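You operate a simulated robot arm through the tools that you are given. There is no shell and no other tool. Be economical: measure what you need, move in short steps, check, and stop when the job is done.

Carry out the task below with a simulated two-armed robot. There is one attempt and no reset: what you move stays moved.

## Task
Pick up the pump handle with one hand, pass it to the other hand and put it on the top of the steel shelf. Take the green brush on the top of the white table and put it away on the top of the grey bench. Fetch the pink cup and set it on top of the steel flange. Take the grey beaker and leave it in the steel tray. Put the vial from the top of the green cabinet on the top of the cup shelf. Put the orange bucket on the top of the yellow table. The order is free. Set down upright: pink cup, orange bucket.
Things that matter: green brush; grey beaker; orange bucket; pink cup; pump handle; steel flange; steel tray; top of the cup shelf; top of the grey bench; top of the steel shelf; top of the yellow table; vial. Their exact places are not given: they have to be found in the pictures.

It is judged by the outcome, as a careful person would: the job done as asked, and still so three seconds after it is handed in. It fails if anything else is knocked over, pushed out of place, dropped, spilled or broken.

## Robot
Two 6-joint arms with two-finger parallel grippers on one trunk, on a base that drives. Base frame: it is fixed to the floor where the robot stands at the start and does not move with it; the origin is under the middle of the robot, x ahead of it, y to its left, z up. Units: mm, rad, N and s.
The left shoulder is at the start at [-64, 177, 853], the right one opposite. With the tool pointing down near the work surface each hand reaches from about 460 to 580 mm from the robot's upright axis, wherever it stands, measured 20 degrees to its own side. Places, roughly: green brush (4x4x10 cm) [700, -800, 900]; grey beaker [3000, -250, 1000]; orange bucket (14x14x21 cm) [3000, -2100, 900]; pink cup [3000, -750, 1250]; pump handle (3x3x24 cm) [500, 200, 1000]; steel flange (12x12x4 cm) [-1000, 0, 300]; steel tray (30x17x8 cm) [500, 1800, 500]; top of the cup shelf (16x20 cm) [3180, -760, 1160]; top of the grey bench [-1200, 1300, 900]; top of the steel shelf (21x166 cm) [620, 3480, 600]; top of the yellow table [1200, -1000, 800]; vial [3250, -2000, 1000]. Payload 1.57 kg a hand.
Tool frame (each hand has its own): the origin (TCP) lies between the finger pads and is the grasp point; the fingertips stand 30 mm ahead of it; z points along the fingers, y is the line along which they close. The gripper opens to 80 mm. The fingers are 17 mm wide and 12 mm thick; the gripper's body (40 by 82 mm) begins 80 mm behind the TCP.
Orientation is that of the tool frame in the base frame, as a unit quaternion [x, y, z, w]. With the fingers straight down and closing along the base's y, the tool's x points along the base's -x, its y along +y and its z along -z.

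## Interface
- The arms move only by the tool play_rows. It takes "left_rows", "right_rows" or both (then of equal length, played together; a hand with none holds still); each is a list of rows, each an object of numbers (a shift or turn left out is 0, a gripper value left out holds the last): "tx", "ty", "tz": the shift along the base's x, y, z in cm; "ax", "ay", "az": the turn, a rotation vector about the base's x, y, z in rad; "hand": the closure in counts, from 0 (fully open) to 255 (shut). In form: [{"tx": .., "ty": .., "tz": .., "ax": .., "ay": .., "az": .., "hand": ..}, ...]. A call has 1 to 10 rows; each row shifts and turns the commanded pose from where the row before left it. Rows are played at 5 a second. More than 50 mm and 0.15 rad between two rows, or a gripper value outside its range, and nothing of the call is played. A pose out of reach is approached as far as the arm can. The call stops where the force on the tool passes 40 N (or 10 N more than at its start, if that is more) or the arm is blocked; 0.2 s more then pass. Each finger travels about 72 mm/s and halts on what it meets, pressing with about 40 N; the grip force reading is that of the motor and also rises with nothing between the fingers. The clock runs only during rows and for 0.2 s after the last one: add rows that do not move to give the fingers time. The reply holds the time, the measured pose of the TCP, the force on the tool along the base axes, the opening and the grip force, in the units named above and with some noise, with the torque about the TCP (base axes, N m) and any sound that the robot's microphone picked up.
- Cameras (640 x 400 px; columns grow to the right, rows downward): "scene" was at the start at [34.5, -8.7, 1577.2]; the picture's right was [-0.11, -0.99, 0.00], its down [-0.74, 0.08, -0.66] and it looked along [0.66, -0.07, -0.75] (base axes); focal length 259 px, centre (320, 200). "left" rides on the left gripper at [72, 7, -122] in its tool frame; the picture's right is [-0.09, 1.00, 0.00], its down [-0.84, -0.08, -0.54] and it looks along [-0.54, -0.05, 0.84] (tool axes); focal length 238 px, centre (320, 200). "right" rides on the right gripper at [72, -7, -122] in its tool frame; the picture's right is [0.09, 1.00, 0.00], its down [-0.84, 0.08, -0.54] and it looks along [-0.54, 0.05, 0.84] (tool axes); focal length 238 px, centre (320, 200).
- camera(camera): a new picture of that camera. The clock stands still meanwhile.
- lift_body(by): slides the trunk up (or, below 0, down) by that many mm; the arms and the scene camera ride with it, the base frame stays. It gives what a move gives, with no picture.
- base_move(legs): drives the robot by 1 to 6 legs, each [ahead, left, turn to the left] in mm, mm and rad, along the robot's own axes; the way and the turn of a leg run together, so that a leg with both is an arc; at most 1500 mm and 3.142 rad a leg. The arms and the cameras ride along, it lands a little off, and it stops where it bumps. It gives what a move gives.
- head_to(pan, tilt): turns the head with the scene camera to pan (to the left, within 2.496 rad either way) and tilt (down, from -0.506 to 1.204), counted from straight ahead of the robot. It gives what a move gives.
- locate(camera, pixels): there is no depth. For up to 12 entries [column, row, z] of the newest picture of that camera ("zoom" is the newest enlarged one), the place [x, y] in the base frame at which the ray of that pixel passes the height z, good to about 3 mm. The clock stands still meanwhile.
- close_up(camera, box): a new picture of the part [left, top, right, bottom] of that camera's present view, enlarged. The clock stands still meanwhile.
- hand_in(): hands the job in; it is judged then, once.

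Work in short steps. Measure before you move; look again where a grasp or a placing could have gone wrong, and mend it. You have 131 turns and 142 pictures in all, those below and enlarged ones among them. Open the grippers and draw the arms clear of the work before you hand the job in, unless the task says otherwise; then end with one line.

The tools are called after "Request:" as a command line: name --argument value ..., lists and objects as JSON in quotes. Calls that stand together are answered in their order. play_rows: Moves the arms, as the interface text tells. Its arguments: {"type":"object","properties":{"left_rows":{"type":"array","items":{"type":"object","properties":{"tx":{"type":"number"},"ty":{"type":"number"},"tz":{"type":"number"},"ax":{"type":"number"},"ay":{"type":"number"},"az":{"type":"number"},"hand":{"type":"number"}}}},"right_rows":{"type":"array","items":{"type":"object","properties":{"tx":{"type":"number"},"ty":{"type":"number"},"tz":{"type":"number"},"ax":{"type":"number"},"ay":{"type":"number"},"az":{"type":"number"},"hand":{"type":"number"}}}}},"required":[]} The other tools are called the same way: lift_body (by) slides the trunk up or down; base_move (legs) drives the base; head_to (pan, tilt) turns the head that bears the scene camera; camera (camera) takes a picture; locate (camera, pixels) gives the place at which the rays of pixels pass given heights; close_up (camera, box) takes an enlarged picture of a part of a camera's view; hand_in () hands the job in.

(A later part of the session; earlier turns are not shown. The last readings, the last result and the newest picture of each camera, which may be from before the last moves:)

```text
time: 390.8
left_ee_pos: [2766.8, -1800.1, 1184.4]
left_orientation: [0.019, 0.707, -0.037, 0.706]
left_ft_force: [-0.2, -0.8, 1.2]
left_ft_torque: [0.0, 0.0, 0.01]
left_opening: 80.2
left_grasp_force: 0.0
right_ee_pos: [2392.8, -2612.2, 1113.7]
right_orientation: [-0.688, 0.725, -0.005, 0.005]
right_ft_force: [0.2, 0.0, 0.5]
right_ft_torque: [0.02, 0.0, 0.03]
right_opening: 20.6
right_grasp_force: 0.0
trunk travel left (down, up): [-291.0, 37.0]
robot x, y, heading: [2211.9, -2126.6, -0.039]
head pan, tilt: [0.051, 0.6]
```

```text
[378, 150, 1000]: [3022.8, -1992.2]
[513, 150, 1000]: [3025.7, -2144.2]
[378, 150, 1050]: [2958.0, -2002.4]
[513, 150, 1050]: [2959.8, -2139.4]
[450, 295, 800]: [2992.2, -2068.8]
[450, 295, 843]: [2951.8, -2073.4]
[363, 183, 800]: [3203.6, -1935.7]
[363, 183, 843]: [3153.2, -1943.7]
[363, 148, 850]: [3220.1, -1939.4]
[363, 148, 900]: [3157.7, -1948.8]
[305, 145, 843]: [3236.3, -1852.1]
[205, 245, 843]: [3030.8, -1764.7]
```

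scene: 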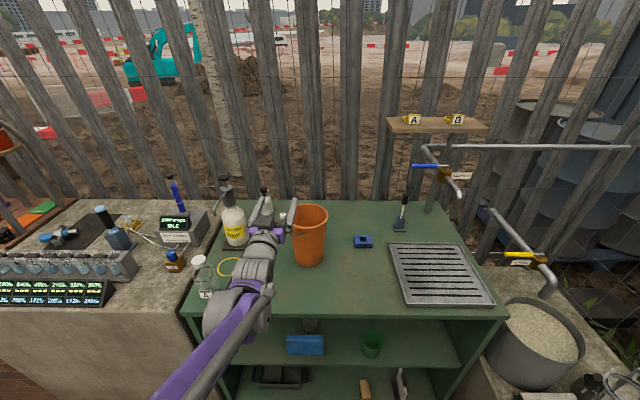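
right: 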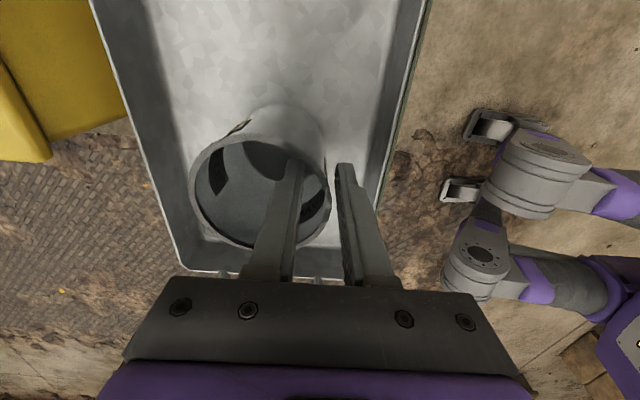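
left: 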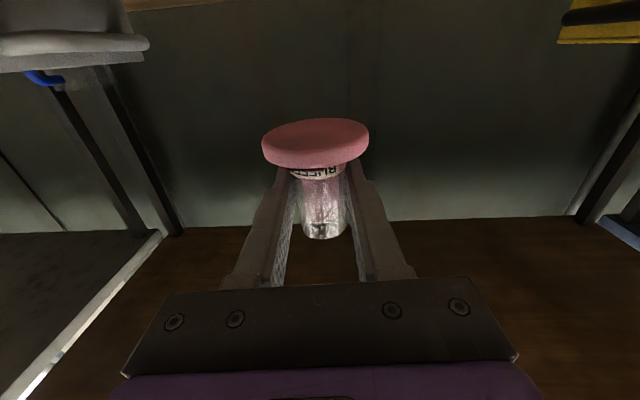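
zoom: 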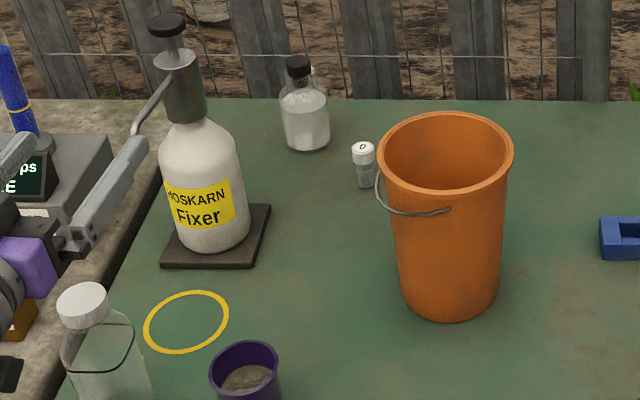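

Bucket at (2972,-2071), rim z≈1037, cabinet top ≈830; vial at about (3168,-1941). I'll take the bucket by its near rim with the right hand. Reposition base and swing the right hand forward.

Request:
base_move --legs '[[0, 0, 0.036], [185, 233, 0]]'

Request:
play_rows --right_rows '[{"tx": 2.9, "ty": 3, "hand": 0}, {"tx": 2.9, "ty": 3}, {"tx": 2.9, "ty": 3}, {"tx": 2.9, "ty": 3}, {"tx": 2.9, "ty": 3}, {"tx": 2.9, "ty": 3}, {"tx": 2.9, "ty": 3}, {"tx": 2.9, "ty": 3}, {"tx": 2.0, "ty": 3}, {}]'

Request:
camera --camera "right"

```text
time: 393.9
left_ee_pos: [2939.8, -1539.7, 1184.2]
left_orientation: [0.004, 0.708, -0.022, 0.706]
left_ft_force: [-1.3, 0.2, 0.2]
left_ft_torque: [-0.02, 0.04, 0.0]
left_opening: 79.9
left_grasp_force: 0.0
right_ee_pos: [2599.3, -2367.6, 1113.4]
right_orientation: [-0.704, 0.711, -0.004, 0.006]
right_ft_force: [0.1, 0.8, 0.3]
right_ft_torque: [0.02, 0.02, 0.03]
right_opening: 20.2
right_grasp_force: 0.0
trunk travel left (down, up): [-291.0, 37.0]
robot x, y, heading: [2396.7, -1888.4, 0.0]
head pan, tilt: [0.051, 0.6]
```

```text
time: 396.1
left_ee_pos: [2939.6, -1539.2, 1184.6]
left_orientation: [0.004, 0.707, -0.022, 0.706]
left_ft_force: [-1.1, 0.2, 1.3]
left_ft_torque: [-0.01, 0.03, 0.0]
left_opening: 80.1
left_grasp_force: 0.0
right_ee_pos: [2852.5, -2097.2, 1112.8]
right_orientation: [-0.704, 0.711, -0.004, 0.004]
right_ft_force: [-0.6, 0.2, 1.3]
right_ft_torque: [0.02, 0.01, 0.0]
right_opening: 80.1
right_grasp_force: 0.0
trunk travel left (down, up): [-291.0, 37.0]
robot x, y, heading: [2395.2, -1890.4, 0.005]
head pan, tilt: [0.051, 0.6]
```

```text
30 pictures are left
```

right: 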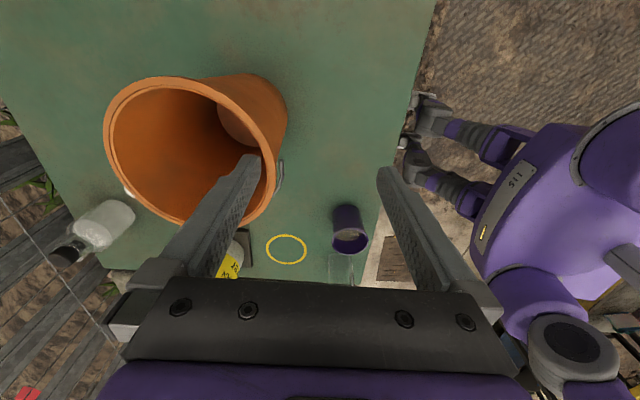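

Locate the bucket rim from here.

Request:
locate --camera "right" --pixels '[[275, 165, 1037], [107, 145, 1037], [185, 79, 1037], [195, 223, 1037], [192, 150, 1037], [260, 120, 827]]'

```text
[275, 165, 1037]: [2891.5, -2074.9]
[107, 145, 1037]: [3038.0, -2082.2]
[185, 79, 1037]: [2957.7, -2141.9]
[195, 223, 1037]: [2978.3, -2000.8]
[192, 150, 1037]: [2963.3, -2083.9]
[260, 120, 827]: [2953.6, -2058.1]
```

Bail hangs on the near wall about y -2060; I'll pinch the wall at (2908,-2112) with the gripper turned 0.61 rad to match the wall's normal.

Request:
play_rows --right_rows '[{"az": 0.15, "tx": 1.4, "ty": -0.4}, {"az": 0.15, "tx": 1.4, "ty": -0.4}, {"az": 0.15, "tx": 1.4, "ty": -0.4}, {"az": 0.15, "tx": 1.4, "ty": -0.3}, {"tz": -3}, {}, {}]'

Request:
camera --camera "right"

```text
time: 397.7
left_ee_pos: [2938.5, -1539.2, 1183.6]
left_orientation: [0.003, 0.708, -0.022, 0.706]
left_ft_force: [-0.9, 0.0, 0.0]
left_ft_torque: [0.02, 0.04, -0.01]
left_opening: 79.9
left_grasp_force: 0.0
right_ee_pos: [2909.1, -2112.0, 1082.0]
right_orientation: [0.882, -0.471, 0.002, -0.006]
right_ft_force: [0.0, 0.1, 0.5]
right_ft_torque: [0.01, 0.01, 0.02]
right_opening: 80.0
right_grasp_force: 0.1
trunk travel left (down, up): [-291.0, 37.0]
robot x, y, heading: [2398.4, -1888.4, 0.0]
head pan, tilt: [0.051, 0.6]
```

```text
29 pictures are left
```

right: 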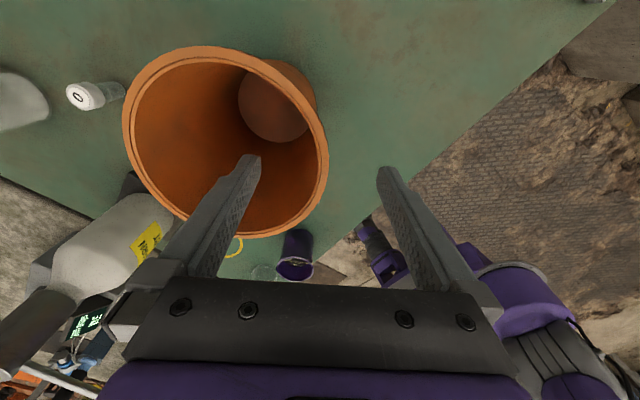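

One finger is over the inside, the other outside. Lower and pinch.

Request:
play_rows --right_rows '[{"tz": -2.5}, {"tz": -2.4}, {"tz": -2}, {}, {"hand": 255}, {}, {}, {}, {}]'

Request:
camera --camera "right"

```text
time: 399.7
left_ee_pos: [2940.4, -1538.8, 1184.7]
left_orientation: [0.004, 0.708, -0.022, 0.706]
left_ft_force: [-0.4, 0.5, -0.1]
left_ft_torque: [0.0, 0.02, -0.02]
left_opening: 80.1
left_grasp_force: 0.1
right_ee_pos: [2906.6, -2112.3, 1016.3]
right_orientation: [0.882, -0.472, 0.003, -0.007]
right_ft_force: [4.0, -0.1, 8.3]
right_ft_torque: [1.03, -1.26, -0.29]
right_opening: 4.0
right_grasp_force: 24.5
trunk travel left (down, up): [-291.0, 37.0]
robot x, y, heading: [2395.7, -1888.3, 0.002]
head pan, tilt: [0.051, 0.6]
```

```text
28 pictures are left
```

right: 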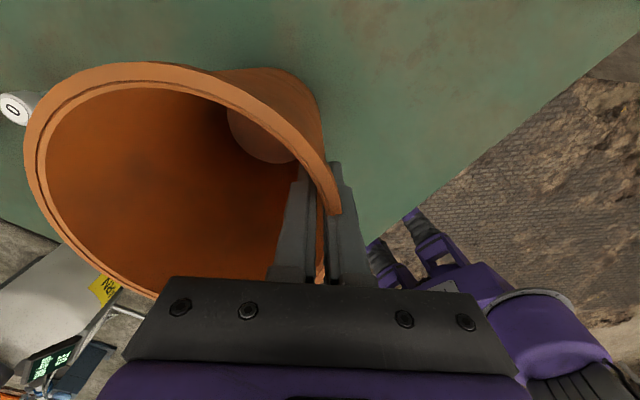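

Wall pinched (4 mm). Lift slowly and check tilt.

Request:
play_rows --right_rows '[{"tz": 0.7}, {"tz": 1.3}, {"tz": 2}, {"tz": 2}, {"tz": 2}, {}]'

Request:
camera --camera "scene"

```text
time: 401.1
left_ee_pos: [2939.8, -1538.4, 1183.7]
left_orientation: [0.004, 0.708, -0.022, 0.706]
left_ft_force: [0.0, 0.1, 0.1]
left_ft_torque: [0.0, 0.0, 0.05]
left_opening: 80.1
left_grasp_force: 0.0
right_ee_pos: [2907.1, -2113.8, 1094.9]
right_orientation: [0.882, -0.471, 0.003, -0.007]
right_ft_force: [0.3, -0.3, -4.3]
right_ft_torque: [-0.15, 0.22, 0.01]
right_opening: 2.6
right_grasp_force: 24.2
trunk travel left (down, up): [-291.0, 37.0]
robot x, y, heading: [2401.1, -1890.5, 0.001]
head pan, tilt: [0.051, 0.6]
```

```text
27 pictures are left
```

scene: 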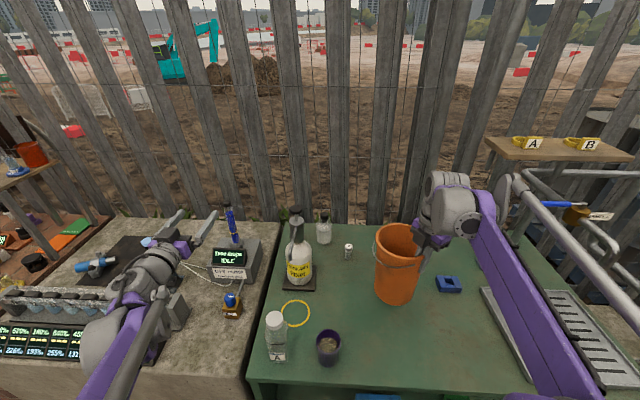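

Bucket hangs nearly upright (≈0.43 kg). Move it right and back; meanwhile pitch the left hand 45° down for the vial.

Request:
play_rows --right_rows '[{"tx": -1.3, "ty": -2.1, "tz": 0.5}, {"tx": -1.3, "ty": -2.1, "tz": 0.5}, {"tx": -1.3, "ty": -2.1, "tz": 0.5}, {"tx": -1.3, "ty": -2.1, "tz": 0.5}, {"tx": -1.3, "ty": -2.1}, {"tx": -1.3, "ty": -2.1}, {"tx": -1.3, "ty": -2.1}, {"tx": -1.3, "ty": -2.1}, {}]' --left_rows '[{"ay": 0.131}, {"ay": 0.131}, {"ay": 0.131}, {"ay": 0.131}, {"ay": 0.131}, {"ay": 0.13}, {"tz": 1}, {"tz": 1}, {}]'

Request:
base_move --legs '[[55, -60, 0]]'

Request:
play_rows --left_rows '[{"ty": -4.2}, {"ty": -4.2}, {"ty": -4.2}, {"ty": -4.2}, {"ty": -4.2}, {"ty": -4.2}, {"ty": -4.2}, {"ty": -4}, {}, {}]'

Request:
camera --camera "left"

```text
time: 403.1
left_ee_pos: [2941.8, -1539.1, 1202.8]
left_orientation: [-0.005, 0.924, -0.021, 0.381]
left_ft_force: [-0.1, 1.0, -0.4]
left_ft_torque: [-0.01, -0.05, -0.03]
left_opening: 80.0
left_grasp_force: 0.0
right_ee_pos: [2805.3, -2278.8, 1114.7]
right_orientation: [0.882, -0.471, 0.002, -0.007]
right_ft_force: [0.2, 0.7, -4.6]
right_ft_torque: [-0.15, 0.17, 0.06]
right_opening: 2.6
right_grasp_force: 24.0
trunk travel left (down, up): [-291.0, 37.0]
robot x, y, heading: [2393.7, -1891.5, 0.007]
head pan, tilt: [0.051, 0.6]
```

```text
time: 404.3
left_ee_pos: [2994.5, -1596.8, 1203.5]
left_orientation: [-0.007, 0.924, -0.02, 0.382]
left_ft_force: [0.3, 0.5, -0.5]
left_ft_torque: [-0.01, -0.01, 0.01]
left_opening: 80.1
left_grasp_force: 0.0
right_ee_pos: [2860.6, -2335.9, 1116.0]
right_orientation: [0.882, -0.471, 0.002, -0.007]
right_ft_force: [-0.5, 0.6, -5.6]
right_ft_torque: [-0.17, 0.2, 0.0]
right_opening: 2.8
right_grasp_force: 23.6
trunk travel left (down, up): [-291.0, 37.0]
robot x, y, heading: [2456.6, -1949.8, 0.004]
head pan, tilt: [0.051, 0.6]
```

```text
time: 406.5
left_ee_pos: [2983.4, -1727.2, 1206.2]
left_orientation: [-0.002, 0.923, -0.031, 0.384]
left_ft_force: [1.2, 0.0, -0.4]
left_ft_torque: [0.0, 0.03, 0.01]
left_opening: 79.9
left_grasp_force: 0.3
left hand out of reach, approached as far as the arm can: row 3, 4, 5, 6, 7, 8
right_ee_pos: [2861.4, -2337.1, 1115.1]
right_orientation: [0.882, -0.471, 0.002, -0.007]
right_ft_force: [0.0, -0.8, -4.6]
right_ft_torque: [-0.16, 0.17, -0.03]
right_opening: 2.5
right_grasp_force: 23.8
trunk travel left (down, up): [-291.0, 37.0]
robot x, y, heading: [2450.1, -1950.3, 0.006]
head pan, tilt: [0.051, 0.6]
```

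```text
26 pictures are left
```

left: 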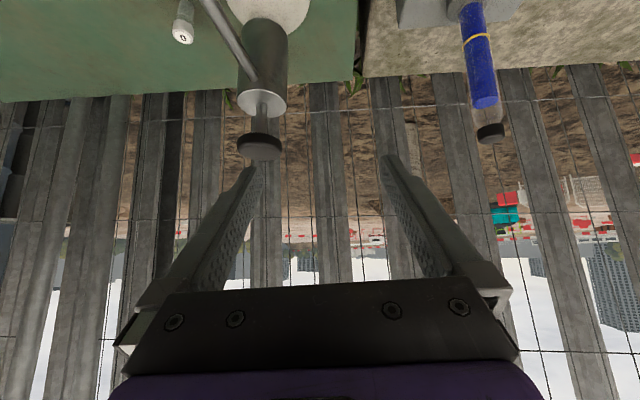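

The left arm can't cross that far over. I resync the left hand, bring the bucket closer in, and shift the base 140 mm right instead.

Request:
play_rows --left_rows '[{"ty": 4.5}, {"ty": 4.5}, {"ty": 4.5}, {"ty": 4.5}, {"ty": 4.5}, {"ty": 4.5}, {"ty": 4}, {}]' --right_rows '[{"tx": 1, "ty": 2}, {"tx": 1, "ty": 2}, {"tx": 1, "ty": 2}, {"tx": 1, "ty": 2}, {"tx": 1, "ty": 2}, {"tx": 1, "ty": 2}, {"tx": 1, "ty": 1.6}, {}]'

Request:
base_move --legs '[[-20, -145, 0]]'

Request:
camera --camera "scene"

```text
time: 408.3
left_ee_pos: [2986.3, -1419.8, 1204.8]
left_orientation: [-0.007, 0.924, -0.019, 0.382]
left_ft_force: [-0.9, 0.3, -0.3]
left_ft_torque: [-0.01, 0.0, 0.02]
left_opening: 79.7
left_grasp_force: 0.0
right_ee_pos: [2929.2, -2201.6, 1114.2]
right_orientation: [0.882, -0.471, 0.003, -0.007]
right_ft_force: [-0.6, -0.5, -4.3]
right_ft_torque: [-0.18, 0.18, 0.03]
right_opening: 2.5
right_grasp_force: 24.4
trunk travel left (down, up): [-291.0, 37.0]
robot x, y, heading: [2448.9, -1947.8, 0.007]
head pan, tilt: [0.051, 0.6]
```

```text
time: 410.2
left_ee_pos: [2968.5, -1563.9, 1205.1]
left_orientation: [-0.006, 0.924, -0.021, 0.381]
left_ft_force: [0.8, -0.5, 0.1]
left_ft_torque: [0.01, 0.0, -0.02]
left_opening: 79.8
left_grasp_force: 0.1
right_ee_pos: [2912.2, -2343.2, 1115.5]
right_orientation: [0.882, -0.471, 0.002, -0.006]
right_ft_force: [-1.2, 0.9, -4.0]
right_ft_torque: [-0.19, 0.17, 0.01]
right_opening: 2.5
right_grasp_force: 23.9
trunk travel left (down, up): [-291.0, 37.0]
robot x, y, heading: [2431.5, -2089.9, 0.008]
head pan, tilt: [0.051, 0.6]
```

```text
25 pictures are left
```

scene: 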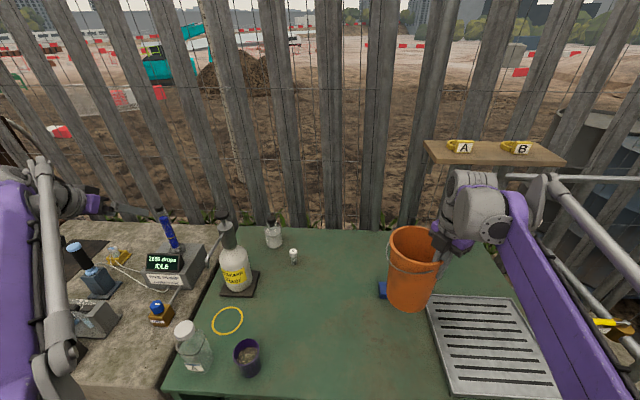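

Vial visible at (293,257). Locate it and sweep the left hand over in front of it.

Request:
locate --camera "scene" --pixels '[[293, 263, 828], [293, 263, 843], [293, 249, 890], [233, 285, 828], [226, 213, 1080], [412, 228, 1130]]'

Request:
play_rows --left_rows '[{"ty": -4, "tx": -1}, {"ty": -4, "tx": -1}, {"ty": -4}, {"ty": -4}, {"ty": -4}, {"ty": -4}, {"ty": -4}, {"ty": -4}, {"ty": -4}, {"ty": -1.7}]'

Request:
camera --camera "left"

```text
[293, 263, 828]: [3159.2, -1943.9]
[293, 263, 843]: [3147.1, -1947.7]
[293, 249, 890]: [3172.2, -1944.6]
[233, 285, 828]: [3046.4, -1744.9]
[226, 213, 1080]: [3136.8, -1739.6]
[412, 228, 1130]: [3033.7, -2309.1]
```

```text
time: 412.4
left_ee_pos: [2942.5, -1876.0, 1205.4]
left_orientation: [-0.001, 0.923, -0.032, 0.383]
left_ft_force: [-0.1, 0.2, 0.1]
left_ft_torque: [0.0, 0.02, 0.03]
left_opening: 80.1
left_grasp_force: 0.1
left hand out of reach, approached as far as the arm can: row 8, 9, 10
right_ee_pos: [2911.7, -2343.3, 1115.4]
right_orientation: [0.883, -0.47, 0.003, -0.006]
right_ft_force: [0.4, 1.1, -4.0]
right_ft_torque: [-0.15, 0.16, -0.02]
right_opening: 2.7
right_grasp_force: 23.7
trunk travel left (down, up): [-291.0, 37.0]
robot x, y, heading: [2436.1, -2092.6, 0.005]
head pan, tilt: [0.051, 0.6]
```

```text
24 pictures are left
```

left: 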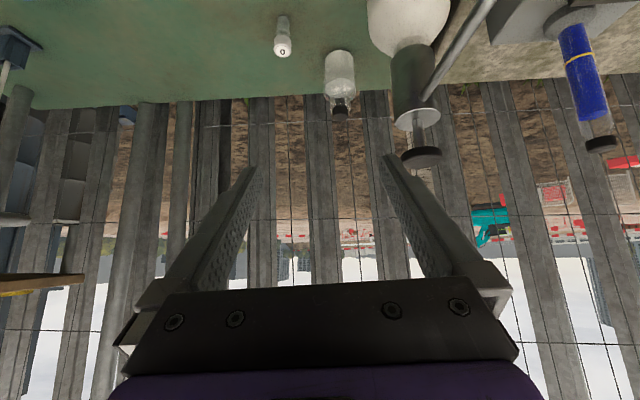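

Past the fixer bottle. Descend in the gap and line up behind the vial on a 45° approach.

Request:
play_rows --left_rows '[{"tz": -4}, {"tz": -4}, {"tz": -4, "ty": -1.4}, {"tz": -4, "ty": -1.8}, {"tz": -4, "ty": -1.8}, {"ty": -1.8, "tx": 3}, {"tx": 3, "tz": -1}, {"tx": 3, "tz": -1}, {"tx": 2.8, "tz": -1.5}, {}]'

Request:
camera --camera "left"

```text
time: 414.0
left_ee_pos: [2974.2, -1858.7, 1000.1]
left_orientation: [-0.004, 0.924, -0.028, 0.381]
left_ft_force: [-7.6, -2.7, 5.3]
left_ft_torque: [0.24, -0.05, 0.27]
left_opening: 77.3
left_grasp_force: 0.2
left hand out of reach, approached as far as the arm can: row 1, 3, 4, 5, 6, 7
right_ee_pos: [2910.0, -2343.5, 1114.6]
right_orientation: [0.883, -0.469, 0.004, -0.007]
right_ft_force: [-0.8, 0.1, -4.5]
right_ft_torque: [-0.16, 0.22, -0.01]
right_opening: 2.6
right_grasp_force: 24.1
trunk travel left (down, up): [-291.0, 37.0]
robot x, y, heading: [2433.9, -2092.5, 0.008]
head pan, tilt: [0.051, 0.6]
stopped in row 7 (left hand): the force on the tool passed its limit at 73 N (the readings are from after the stop); the commanded pose is now the measured one
```

```text
23 pictures are left
```

left: 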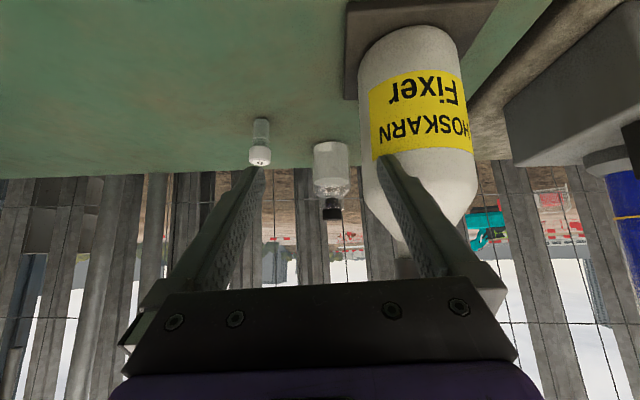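

The arm drifted in y (reach limit) and a finger touched the Fixer bottle. Retract at once and check the bottle.

Request:
play_rows --left_rows '[{"tx": -2}, {"tx": -3}, {}]'

Request:
camera --camera "scene"

Request:
locate --camera "scene" --pixels '[[233, 285, 828], [260, 291, 828], [222, 291, 828]]'

```text
time: 414.8
left_ee_pos: [2927.6, -1856.9, 999.0]
left_orientation: [-0.005, 0.924, -0.029, 0.381]
left_ft_force: [-0.4, -0.3, 0.2]
left_ft_torque: [0.0, 0.03, 0.01]
left_opening: 80.4
left_grasp_force: 0.0
right_ee_pos: [2913.0, -2344.1, 1114.8]
right_orientation: [0.883, -0.47, 0.003, -0.007]
right_ft_force: [0.4, 0.8, -4.6]
right_ft_torque: [-0.16, 0.2, 0.04]
right_opening: 2.5
right_grasp_force: 24.4
trunk travel left (down, up): [-291.0, 37.0]
robot x, y, heading: [2434.1, -2091.9, 0.008]
head pan, tilt: [0.051, 0.6]
```

```text
22 pictures are left
```

scene: 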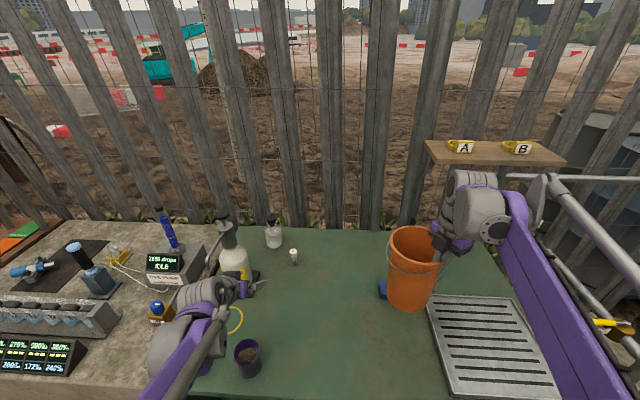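

```text
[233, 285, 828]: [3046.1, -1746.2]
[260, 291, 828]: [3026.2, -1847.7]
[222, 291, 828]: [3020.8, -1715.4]
```

The Fixer bottle is still in place. Shift the base 87 mm right so the left hand comes in line with the vial without crossing over.

Request:
play_rows --right_rows '[{"ty": 2.5}, {"ty": 2.5}, {"ty": 2}, {}]'

Request:
base_move --legs '[[0, -90, -0.008]]'

Request:
camera --camera "left"

```text
time: 415.8
left_ee_pos: [2927.2, -1857.7, 999.3]
left_orientation: [-0.004, 0.924, -0.028, 0.381]
left_ft_force: [-0.6, -0.5, 0.1]
left_ft_torque: [0.02, 0.01, -0.01]
left_opening: 80.0
left_grasp_force: 0.1
right_ee_pos: [2912.1, -2273.7, 1114.2]
right_orientation: [0.883, -0.47, 0.003, -0.007]
right_ft_force: [0.3, 0.8, -4.5]
right_ft_torque: [-0.17, 0.2, -0.01]
right_opening: 2.8
right_grasp_force: 23.5
trunk travel left (down, up): [-291.0, 37.0]
robot x, y, heading: [2434.2, -2091.1, 0.007]
head pan, tilt: [0.051, 0.6]
```

```text
time: 417.3
left_ee_pos: [2929.0, -1951.6, 999.8]
left_orientation: [-0.001, 0.924, -0.029, 0.38]
left_ft_force: [-0.1, -0.9, 0.2]
left_ft_torque: [-0.02, -0.02, -0.01]
left_opening: 79.8
left_grasp_force: 0.1
right_ee_pos: [2911.0, -2367.8, 1114.8]
right_orientation: [0.881, -0.473, 0.002, -0.007]
right_ft_force: [0.6, -1.0, -3.9]
right_ft_torque: [-0.16, 0.18, 0.01]
right_opening: 2.5
right_grasp_force: 24.3
trunk travel left (down, up): [-291.0, 37.0]
robot x, y, heading: [2435.1, -2185.9, -0.0]
head pan, tilt: [0.051, 0.6]
```

```text
21 pictures are left
```

left: 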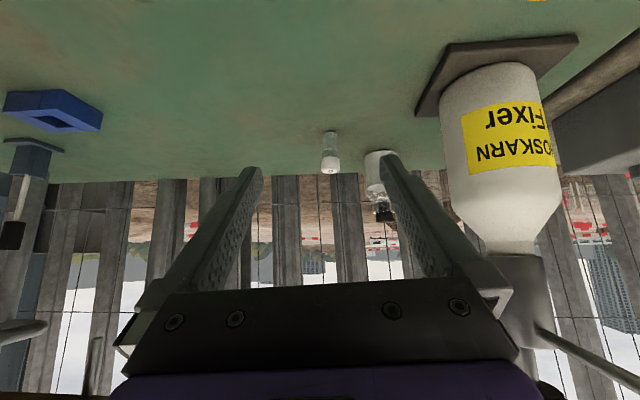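

Vial is straight ahead at column 330. Locate it.

Request:
locate --camera "left" --pixels '[[331, 134, 829], [330, 168, 885], [330, 168, 875], [381, 155, 829]]'

```text
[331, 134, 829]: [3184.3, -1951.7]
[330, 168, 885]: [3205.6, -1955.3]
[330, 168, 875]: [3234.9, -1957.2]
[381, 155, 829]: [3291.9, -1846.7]
```

Vial axis ≈(3148,-1949), z 845–900. Advance to a standoff and verify.

Request:
play_rows --left_rows '[{"tx": 3, "tz": -0.4}, {"tx": 3, "tz": -0.4}, {"tx": 3, "tz": -0.4}, {"tx": 3, "tz": -0.4}, {}]'

Request:
camera --camera "left"

```text
time: 418.5
left_ee_pos: [3047.2, -1950.2, 982.4]
left_orientation: [0.001, 0.923, -0.035, 0.382]
left_ft_force: [-0.8, 0.8, 0.5]
left_ft_torque: [-0.02, -0.02, 0.04]
left_opening: 80.0
left_grasp_force: 0.1
right_ee_pos: [2910.0, -2368.7, 1115.8]
right_orientation: [0.881, -0.473, 0.003, -0.007]
right_ft_force: [0.6, 1.0, -5.2]
right_ft_torque: [-0.15, 0.19, -0.02]
right_opening: 2.5
right_grasp_force: 24.0
trunk travel left (down, up): [-291.0, 37.0]
robot x, y, heading: [2433.7, -2184.2, 0.003]
head pan, tilt: [0.051, 0.6]
```

```text
20 pictures are left
```

left: 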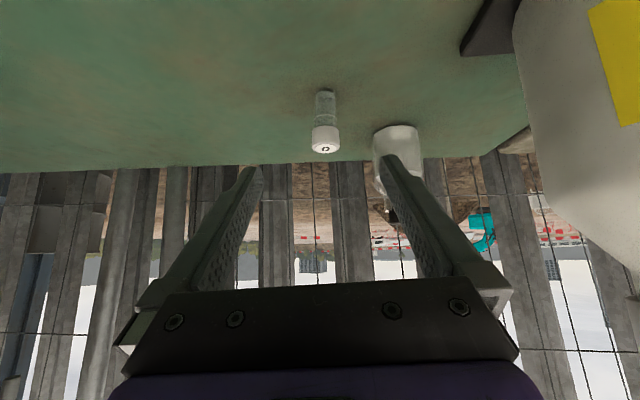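

Locate again from here.

Request:
locate --camera "left" --pixels '[[326, 95, 829], [326, 95, 845], [325, 140, 890], [325, 150, 900], [395, 130, 845], [325, 120, 870]]'

```text
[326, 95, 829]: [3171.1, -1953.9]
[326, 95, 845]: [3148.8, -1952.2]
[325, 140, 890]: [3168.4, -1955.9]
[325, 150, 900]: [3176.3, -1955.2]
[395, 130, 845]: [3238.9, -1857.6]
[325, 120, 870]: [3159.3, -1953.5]
```

Vial axis ≈(3146,-1953). Advance along the 45° line and close.

Request:
play_rows --left_rows '[{"tx": 2, "tz": -1.9, "ty": -0.2}, {"tx": 2, "tz": -1.9}, {"tx": 2, "tz": -1.9}, {"tx": 2, "tz": -1.9}, {"tx": 2, "tz": -1.9}, {}, {}]'

Request:
camera --camera "left"

```text
time: 420.1
left_ee_pos: [3145.7, -1935.3, 889.0]
left_orientation: [0.001, 0.924, -0.034, 0.381]
left_ft_force: [0.1, -0.5, 0.4]
left_ft_torque: [0.0, 0.0, -0.01]
left_opening: 80.2
left_grasp_force: 0.1
left hand out of reach, approached as far as the arm can: row 1, 2, 4, 5
right_ee_pos: [2911.3, -2368.4, 1115.2]
right_orientation: [0.881, -0.473, 0.003, -0.007]
right_ft_force: [1.0, 0.4, -4.0]
right_ft_torque: [-0.17, 0.2, -0.03]
right_opening: 2.7
right_grasp_force: 24.0
trunk travel left (down, up): [-291.0, 37.0]
robot x, y, heading: [2434.1, -2181.2, -0.006]
head pan, tilt: [0.051, 0.6]
```

```text
19 pictures are left
```

left: 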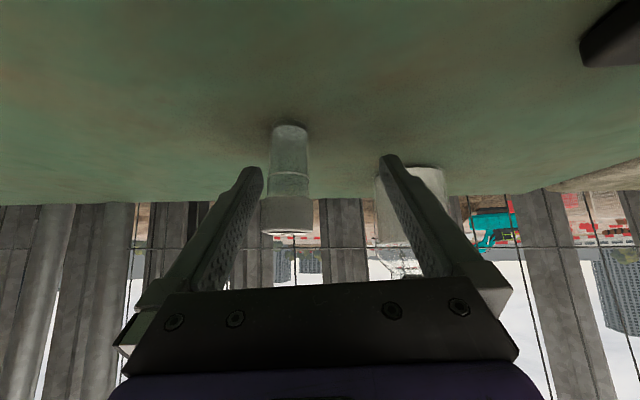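

The hand drifted 18 mm to the left; shift the base 17 mm right to centre the vial, then close.

Request:
base_move --legs '[[0, -17, 0]]'

Request:
camera --camera "left"

```text
time: 420.9
left_ee_pos: [3145.2, -1952.1, 888.0]
left_orientation: [0.0, 0.924, -0.034, 0.382]
left_ft_force: [-0.9, 0.2, 0.0]
left_ft_torque: [0.02, 0.02, 0.01]
left_opening: 80.0
left_grasp_force: 0.1
right_ee_pos: [2911.9, -2383.8, 1115.7]
right_orientation: [0.881, -0.473, 0.002, -0.006]
right_ft_force: [1.0, -0.6, -5.3]
right_ft_torque: [-0.16, 0.17, -0.02]
right_opening: 2.6
right_grasp_force: 23.4
trunk travel left (down, up): [-291.0, 37.0]
robot x, y, heading: [2436.8, -2203.8, 0.002]
head pan, tilt: [0.051, 0.6]
```

```text
18 pictures are left
```

left: 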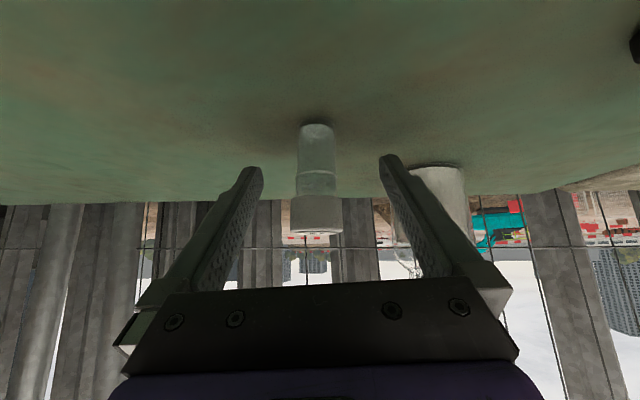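

Vial is centred and at grasp depth (neck at row 191). Close and lift.

Request:
play_rows --left_rows '[{"hand": 120}, {}, {"hand": 255}, {}, {}, {}, {}]'

Request:
play_rows --left_rows '[{"tz": 1}, {"tz": 2, "tx": -0.5}, {"tz": 3, "tx": -1}, {"tz": 3, "tx": -2}, {}]'

Request:
camera --camera "left"

```text
time: 422.5
left_ee_pos: [3143.9, -1951.9, 889.9]
left_orientation: [0.0, 0.924, -0.035, 0.381]
left_ft_force: [1.0, 0.4, 0.7]
left_ft_torque: [0.07, 0.0, -0.01]
left_opening: 26.9
left_grasp_force: 37.5
right_ee_pos: [2912.5, -2384.1, 1115.9]
right_orientation: [0.881, -0.473, 0.002, -0.006]
right_ft_force: [0.4, 0.1, -4.4]
right_ft_torque: [-0.18, 0.21, -0.02]
right_opening: 2.4
right_grasp_force: 24.5
trunk travel left (down, up): [-291.0, 37.0]
robot x, y, heading: [2435.0, -2200.9, 0.001]
head pan, tilt: [0.051, 0.6]
```

```text
time: 423.7
left_ee_pos: [3110.1, -1950.5, 978.3]
left_orientation: [0.0, 0.924, -0.034, 0.381]
left_ft_force: [0.3, -0.8, -0.4]
left_ft_torque: [0.01, 0.02, 0.01]
left_opening: 27.2
left_grasp_force: 37.5
right_ee_pos: [2912.4, -2384.8, 1115.1]
right_orientation: [0.881, -0.472, 0.004, -0.006]
right_ft_force: [0.0, 0.1, -4.5]
right_ft_torque: [-0.18, 0.19, 0.02]
right_opening: 2.7
right_grasp_force: 23.8
trunk travel left (down, up): [-291.0, 37.0]
robot x, y, heading: [2436.2, -2199.3, -0.0]
head pan, tilt: [0.051, 0.6]
```

```text
17 pictures are left
```

left: 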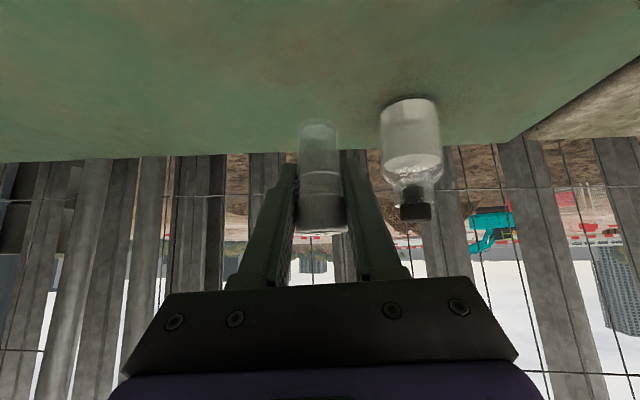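

Vial is held upright (27 mm). Retract, back off, turn around and go look at the yellow table for the bucket.

Request:
play_rows --left_rows '[{"tx": -3.5, "tz": 1}, {"tx": -3.5, "tz": 1}, {"tx": -3.5, "tz": 1}, {"tx": -3, "tz": 1}, {}]'

Request:
base_move --legs '[[-400, 0, 0], [0, 0, 1.57], [0, 0, 1.57]]'

Request:
base_move --legs '[[0, -1150, 0]]'

Request:
head_to --pan 0.0 --tilt 0.6

Request:
camera --camera "scene"

```text
time: 424.9
left_ee_pos: [2974.4, -1950.9, 1017.8]
left_orientation: [0.001, 0.924, -0.034, 0.382]
left_ft_force: [0.0, -0.7, 0.3]
left_ft_torque: [0.01, -0.02, 0.01]
left_opening: 27.1
left_grasp_force: 37.3
right_ee_pos: [2912.2, -2384.1, 1115.2]
right_orientation: [0.881, -0.473, 0.003, -0.007]
right_ft_force: [0.7, -0.1, -3.9]
right_ft_torque: [-0.15, 0.22, 0.0]
right_opening: 2.6
right_grasp_force: 23.8
trunk travel left (down, up): [-291.0, 37.0]
robot x, y, heading: [2434.3, -2200.4, 0.003]
head pan, tilt: [0.051, 0.6]
```

```text
time: 435.1
left_ee_pos: [1494.7, -2453.9, 1020.0]
left_orientation: [0.924, 0.003, -0.381, -0.033]
left_ft_force: [-0.6, 0.5, -0.2]
left_ft_torque: [0.01, 0.02, 0.02]
left_opening: 27.2
left_grasp_force: 37.4
right_ee_pos: [1557.5, -2020.2, 1114.8]
right_orientation: [0.469, 0.883, -0.006, -0.003]
right_ft_force: [-0.4, -0.1, -3.7]
right_ft_torque: [0.14, -0.2, 0.0]
right_opening: 2.5
right_grasp_force: 23.9
trunk travel left (down, up): [-291.0, 37.0]
robot x, y, heading: [2033.3, -2201.2, -3.133]
head pan, tilt: [0.051, 0.6]
```

```text
time: 445.6
left_ee_pos: [1488.9, -1282.2, 1019.1]
left_orientation: [0.924, -0.001, -0.381, -0.034]
left_ft_force: [-0.4, -0.1, -0.3]
left_ft_torque: [-0.01, 0.0, -0.01]
left_opening: 27.3
left_grasp_force: 37.9
right_ee_pos: [1551.3, -848.9, 1115.8]
right_orientation: [0.472, 0.881, -0.007, -0.003]
right_ft_force: [-0.1, -0.3, -4.2]
right_ft_torque: [0.17, -0.17, -0.02]
right_opening: 2.7
right_grasp_force: 24.0
trunk travel left (down, up): [-291.0, 37.0]
robot x, y, heading: [2030.4, -1033.9, -3.142]
head pan, tilt: [0.051, 0.6]
```

```text
time: 446.2
left_ee_pos: [1489.1, -1280.5, 1019.2]
left_orientation: [0.924, -0.002, -0.381, -0.035]
left_ft_force: [0.0, -1.0, -0.1]
left_ft_torque: [0.01, -0.01, -0.03]
left_opening: 27.0
left_grasp_force: 37.3
right_ee_pos: [1551.9, -849.7, 1114.5]
right_orientation: [0.472, 0.881, -0.006, -0.003]
right_ft_force: [-0.1, 0.0, -4.7]
right_ft_torque: [0.17, -0.2, -0.01]
right_opening: 2.6
right_grasp_force: 23.7
trunk travel left (down, up): [-291.0, 37.0]
robot x, y, heading: [2028.4, -1033.5, -3.141]
head pan, tilt: [0.0, 0.6]
```

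```text
16 pictures are left
```

scene: 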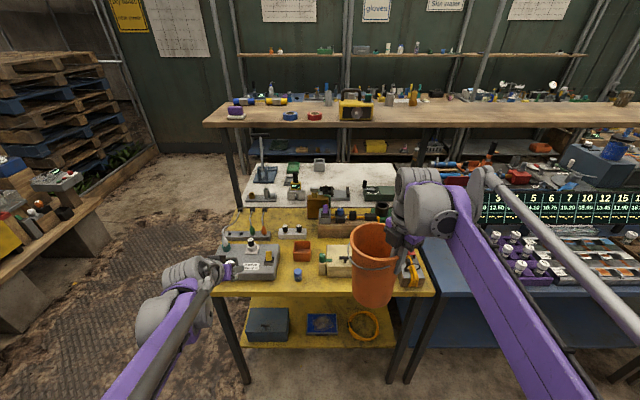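

The yellow table is ahead. Zoom for free space and measure.

Request:
close_up --camera "scene" --box '[205, 180, 445, 330]'

Request:
locate --camera "scene" --pixels '[[215, 293, 820], [300, 293, 820], [435, 293, 820], [298, 278, 820], [335, 272, 820], [335, 285, 820], [270, 276, 820], [408, 285, 820], [320, 262, 820]]'

```text
2.67 times, centred on (325, 255) of scene
```

zoom: 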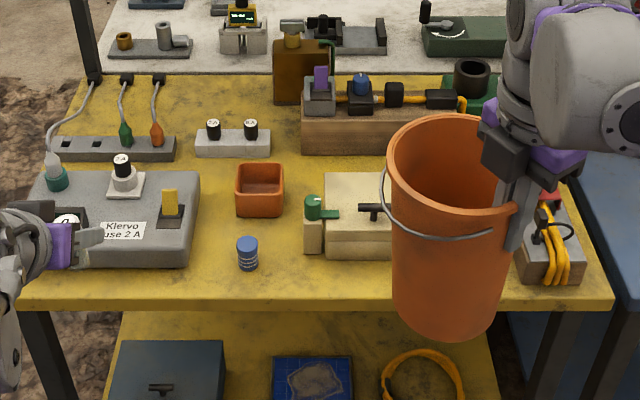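

```text
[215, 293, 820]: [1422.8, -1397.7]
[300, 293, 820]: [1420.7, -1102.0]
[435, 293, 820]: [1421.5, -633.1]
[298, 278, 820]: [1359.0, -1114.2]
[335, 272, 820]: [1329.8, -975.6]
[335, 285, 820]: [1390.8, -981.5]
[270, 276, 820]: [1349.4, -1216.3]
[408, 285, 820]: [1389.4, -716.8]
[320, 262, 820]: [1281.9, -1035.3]
```

The bucket hides the table's right part. Move it aside 15 cm and look again.

Request:
play_rows --right_rows '[{"ty": 3}, {"ty": 4}, {"ty": 4}, {"ty": 4}, {"ty": 3, "tx": 2}, {}]'

Request:
close_up --camera "scene" --box '[285, 200, 445, 310]'

Request:
locate --camera "zoom" --pixels '[[320, 200, 820], [320, 300, 820], [440, 300, 820], [200, 300, 820]]'

```text
time: 447.6
left_ee_pos: [1488.6, -1281.8, 1018.4]
left_orientation: [0.924, -0.001, -0.381, -0.035]
left_ft_force: [0.3, 1.0, -1.0]
left_ft_torque: [0.01, -0.01, 0.0]
left_opening: 27.6
left_grasp_force: 37.7
right_ee_pos: [1573.0, -671.7, 1115.3]
right_orientation: [0.473, 0.881, -0.007, -0.002]
right_ft_force: [-1.0, 0.2, -4.6]
right_ft_torque: [0.13, -0.19, -0.02]
right_opening: 2.4
right_grasp_force: 23.7
trunk travel left (down, up): [-291.0, 37.0]
robot x, y, heading: [2029.4, -1033.6, -3.146]
head pan, tilt: [0.0, 0.6]
```

```text
3.64 times, centred on (365, 255) of scene
```

zoom: 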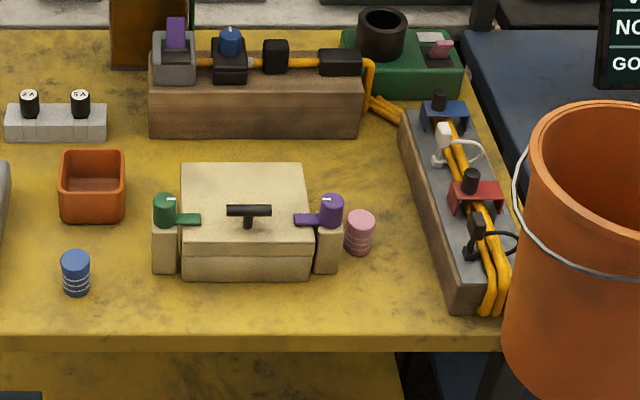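

```text
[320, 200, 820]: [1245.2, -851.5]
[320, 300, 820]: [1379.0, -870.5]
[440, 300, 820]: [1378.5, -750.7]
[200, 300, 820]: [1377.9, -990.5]
```

Free spot in front between the beige box/pink can and the cable box: centre ≈(1392,-807) (base needs ~112 mm, just fits). Drive 100 mm ahead and bring the bucket above it.

Request:
base_move --legs '[[100, 0, 0]]'

Request:
play_rows --right_rows '[{"tx": -0.6, "ty": -2.4}, {"tx": -0.6, "ty": -2.4}, {"tx": -0.6, "ty": -2.4}, {"tx": -0.5, "ty": -2.3}, {"tz": -2}, {}, {}]'

Request:
head_to --pan -0.25 --tilt 0.8

Request:
close_up --camera "scene" --box '[220, 130, 420, 270]'

Request:
camera --camera "right"

```text
time: 448.8
left_ee_pos: [1388.7, -1282.9, 1018.4]
left_orientation: [0.924, -0.001, -0.381, -0.035]
left_ft_force: [-0.6, 0.0, 0.9]
left_ft_torque: [-0.04, 0.0, -0.06]
left_opening: 27.1
left_grasp_force: 37.9
right_ee_pos: [1474.8, -670.0, 1113.5]
right_orientation: [0.473, 0.881, -0.006, -0.002]
right_ft_force: [-0.1, -0.1, -4.5]
right_ft_torque: [0.15, -0.18, -0.02]
right_opening: 2.8
right_grasp_force: 23.7
trunk travel left (down, up): [-291.0, 37.0]
robot x, y, heading: [1930.2, -1029.4, -3.142]
head pan, tilt: [0.0, 0.6]
```

```text
time: 450.4
left_ee_pos: [1388.4, -1281.4, 1018.3]
left_orientation: [0.924, -0.001, -0.382, -0.035]
left_ft_force: [-0.5, -0.4, -0.2]
left_ft_torque: [-0.02, 0.01, 0.02]
left_opening: 27.1
left_grasp_force: 37.7
right_ee_pos: [1448.8, -766.1, 1095.1]
right_orientation: [0.472, 0.881, -0.007, -0.002]
right_ft_force: [0.0, -0.2, -5.0]
right_ft_torque: [0.11, -0.24, 0.02]
right_opening: 2.8
right_grasp_force: 23.8
trunk travel left (down, up): [-291.0, 37.0]
robot x, y, heading: [1930.7, -1035.2, -3.136]
head pan, tilt: [0.0, 0.6]
```

```text
time: 451.1
left_ee_pos: [1388.8, -1280.9, 1017.9]
left_orientation: [0.924, -0.001, -0.382, -0.035]
left_ft_force: [-0.7, 0.2, -0.2]
left_ft_torque: [0.04, 0.0, 0.01]
left_opening: 27.2
left_grasp_force: 37.2
right_ee_pos: [1449.6, -765.9, 1095.0]
right_orientation: [0.473, 0.881, -0.007, -0.002]
right_ft_force: [0.8, 0.2, -4.8]
right_ft_torque: [0.15, -0.19, 0.01]
right_opening: 2.7
right_grasp_force: 23.6
trunk travel left (down, up): [-291.0, 37.0]
robot x, y, heading: [1929.4, -1032.5, -3.142]
head pan, tilt: [-0.25, 0.799]
```

```text
2.86 times, centred on (320, 200) of scene
```

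zoom: 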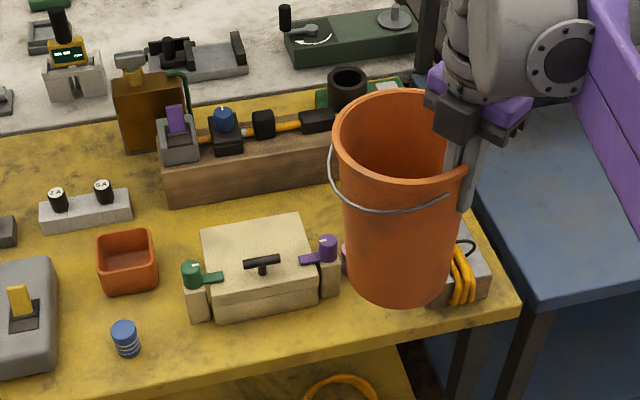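

```text
12 pictures are left
```

right: 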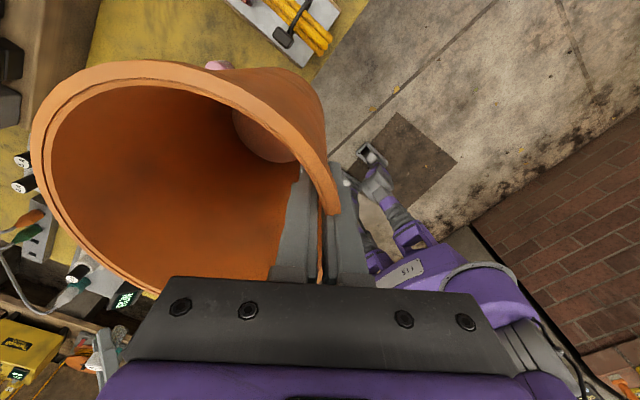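

Check table height: locate the front edge in the right view, and table corner and cable box in the zoom.

Request:
locate --camera "right" --pixels '[[327, 75, 820], [327, 75, 850], [348, 30, 820], [348, 30, 850], [303, 66, 820], [303, 66, 870]]'

Request:
locate --camera "zoom" --pixels '[[520, 306, 820], [520, 306, 850], [430, 307, 820], [430, 307, 850], [340, 298, 820], [340, 298, 850], [350, 262, 820], [300, 362, 820]]'

```text
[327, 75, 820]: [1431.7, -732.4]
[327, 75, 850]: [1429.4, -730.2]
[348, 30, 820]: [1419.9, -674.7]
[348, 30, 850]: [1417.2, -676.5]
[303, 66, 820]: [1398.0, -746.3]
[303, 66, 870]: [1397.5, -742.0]
```

```text
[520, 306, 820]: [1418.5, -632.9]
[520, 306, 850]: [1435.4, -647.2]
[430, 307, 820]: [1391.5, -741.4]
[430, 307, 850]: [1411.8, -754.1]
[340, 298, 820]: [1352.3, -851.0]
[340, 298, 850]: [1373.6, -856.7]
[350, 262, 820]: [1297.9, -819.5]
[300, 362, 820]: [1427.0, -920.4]
```

Table z≈828; box corner (1398,-744), beige corner (1357,-852), edge x≈1426. Check where the bucket's bottom actually is.

Request:
locate --camera "right" --pixels '[[266, 133, 909], [233, 118, 909], [298, 158, 909], [326, 115, 909], [32, 160, 1116], [338, 195, 1116]]'

Request:
locate --camera "zoom" --pixels '[[345, 282, 906], [452, 282, 906], [400, 303, 906]]'

```text
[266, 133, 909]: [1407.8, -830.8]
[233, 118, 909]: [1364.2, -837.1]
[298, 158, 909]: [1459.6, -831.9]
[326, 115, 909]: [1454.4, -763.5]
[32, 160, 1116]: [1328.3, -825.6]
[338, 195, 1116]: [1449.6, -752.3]
```

```text
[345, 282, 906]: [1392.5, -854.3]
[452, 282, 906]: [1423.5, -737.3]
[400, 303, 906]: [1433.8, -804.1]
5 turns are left
```

Few turns remain, so I combine. Shift 8 mm toward the edge and lower the bucket until contact, then view.

Request:
play_rows --right_rows '[{"tx": 0.8, "ty": -0.2}, {"tz": -2}, {"tz": -2}, {"tz": -1.5}, {"tz": -0.8}, {"tz": -0.4}, {"tz": -0.4}, {"tz": -0.4}, {"tz": -0.4}, {}]'

Request:
close_up --camera "scene" --box '[260, 150, 420, 260]'

```text
time: 453.3
left_ee_pos: [1390.4, -1281.5, 1019.2]
left_orientation: [0.924, -0.001, -0.381, -0.034]
left_ft_force: [1.4, 0.4, -1.7]
left_ft_torque: [0.01, -0.02, 0.0]
left_opening: 27.2
left_grasp_force: 37.3
right_ee_pos: [1459.2, -768.2, 1016.6]
right_orientation: [0.472, 0.881, -0.006, -0.003]
right_ft_force: [0.2, 0.2, -4.1]
right_ft_torque: [0.18, -0.22, 0.02]
right_opening: 2.5
right_grasp_force: 23.8
trunk travel left (down, up): [-291.0, 37.0]
robot x, y, heading: [1927.1, -1034.6, -3.138]
head pan, tilt: [-0.25, 0.799]
```

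```text
3.64 times, centred on (340, 205) of scene
4 turns are left
```

zoom: 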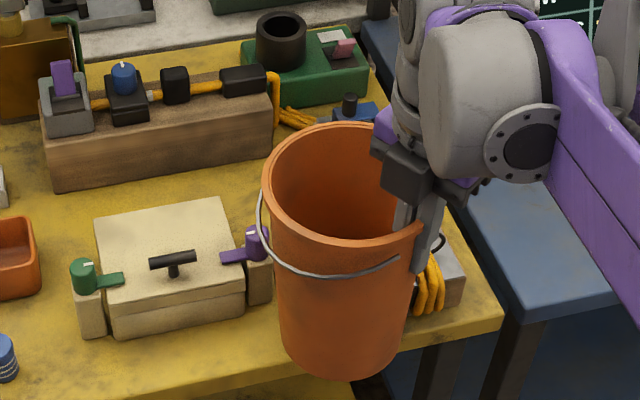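

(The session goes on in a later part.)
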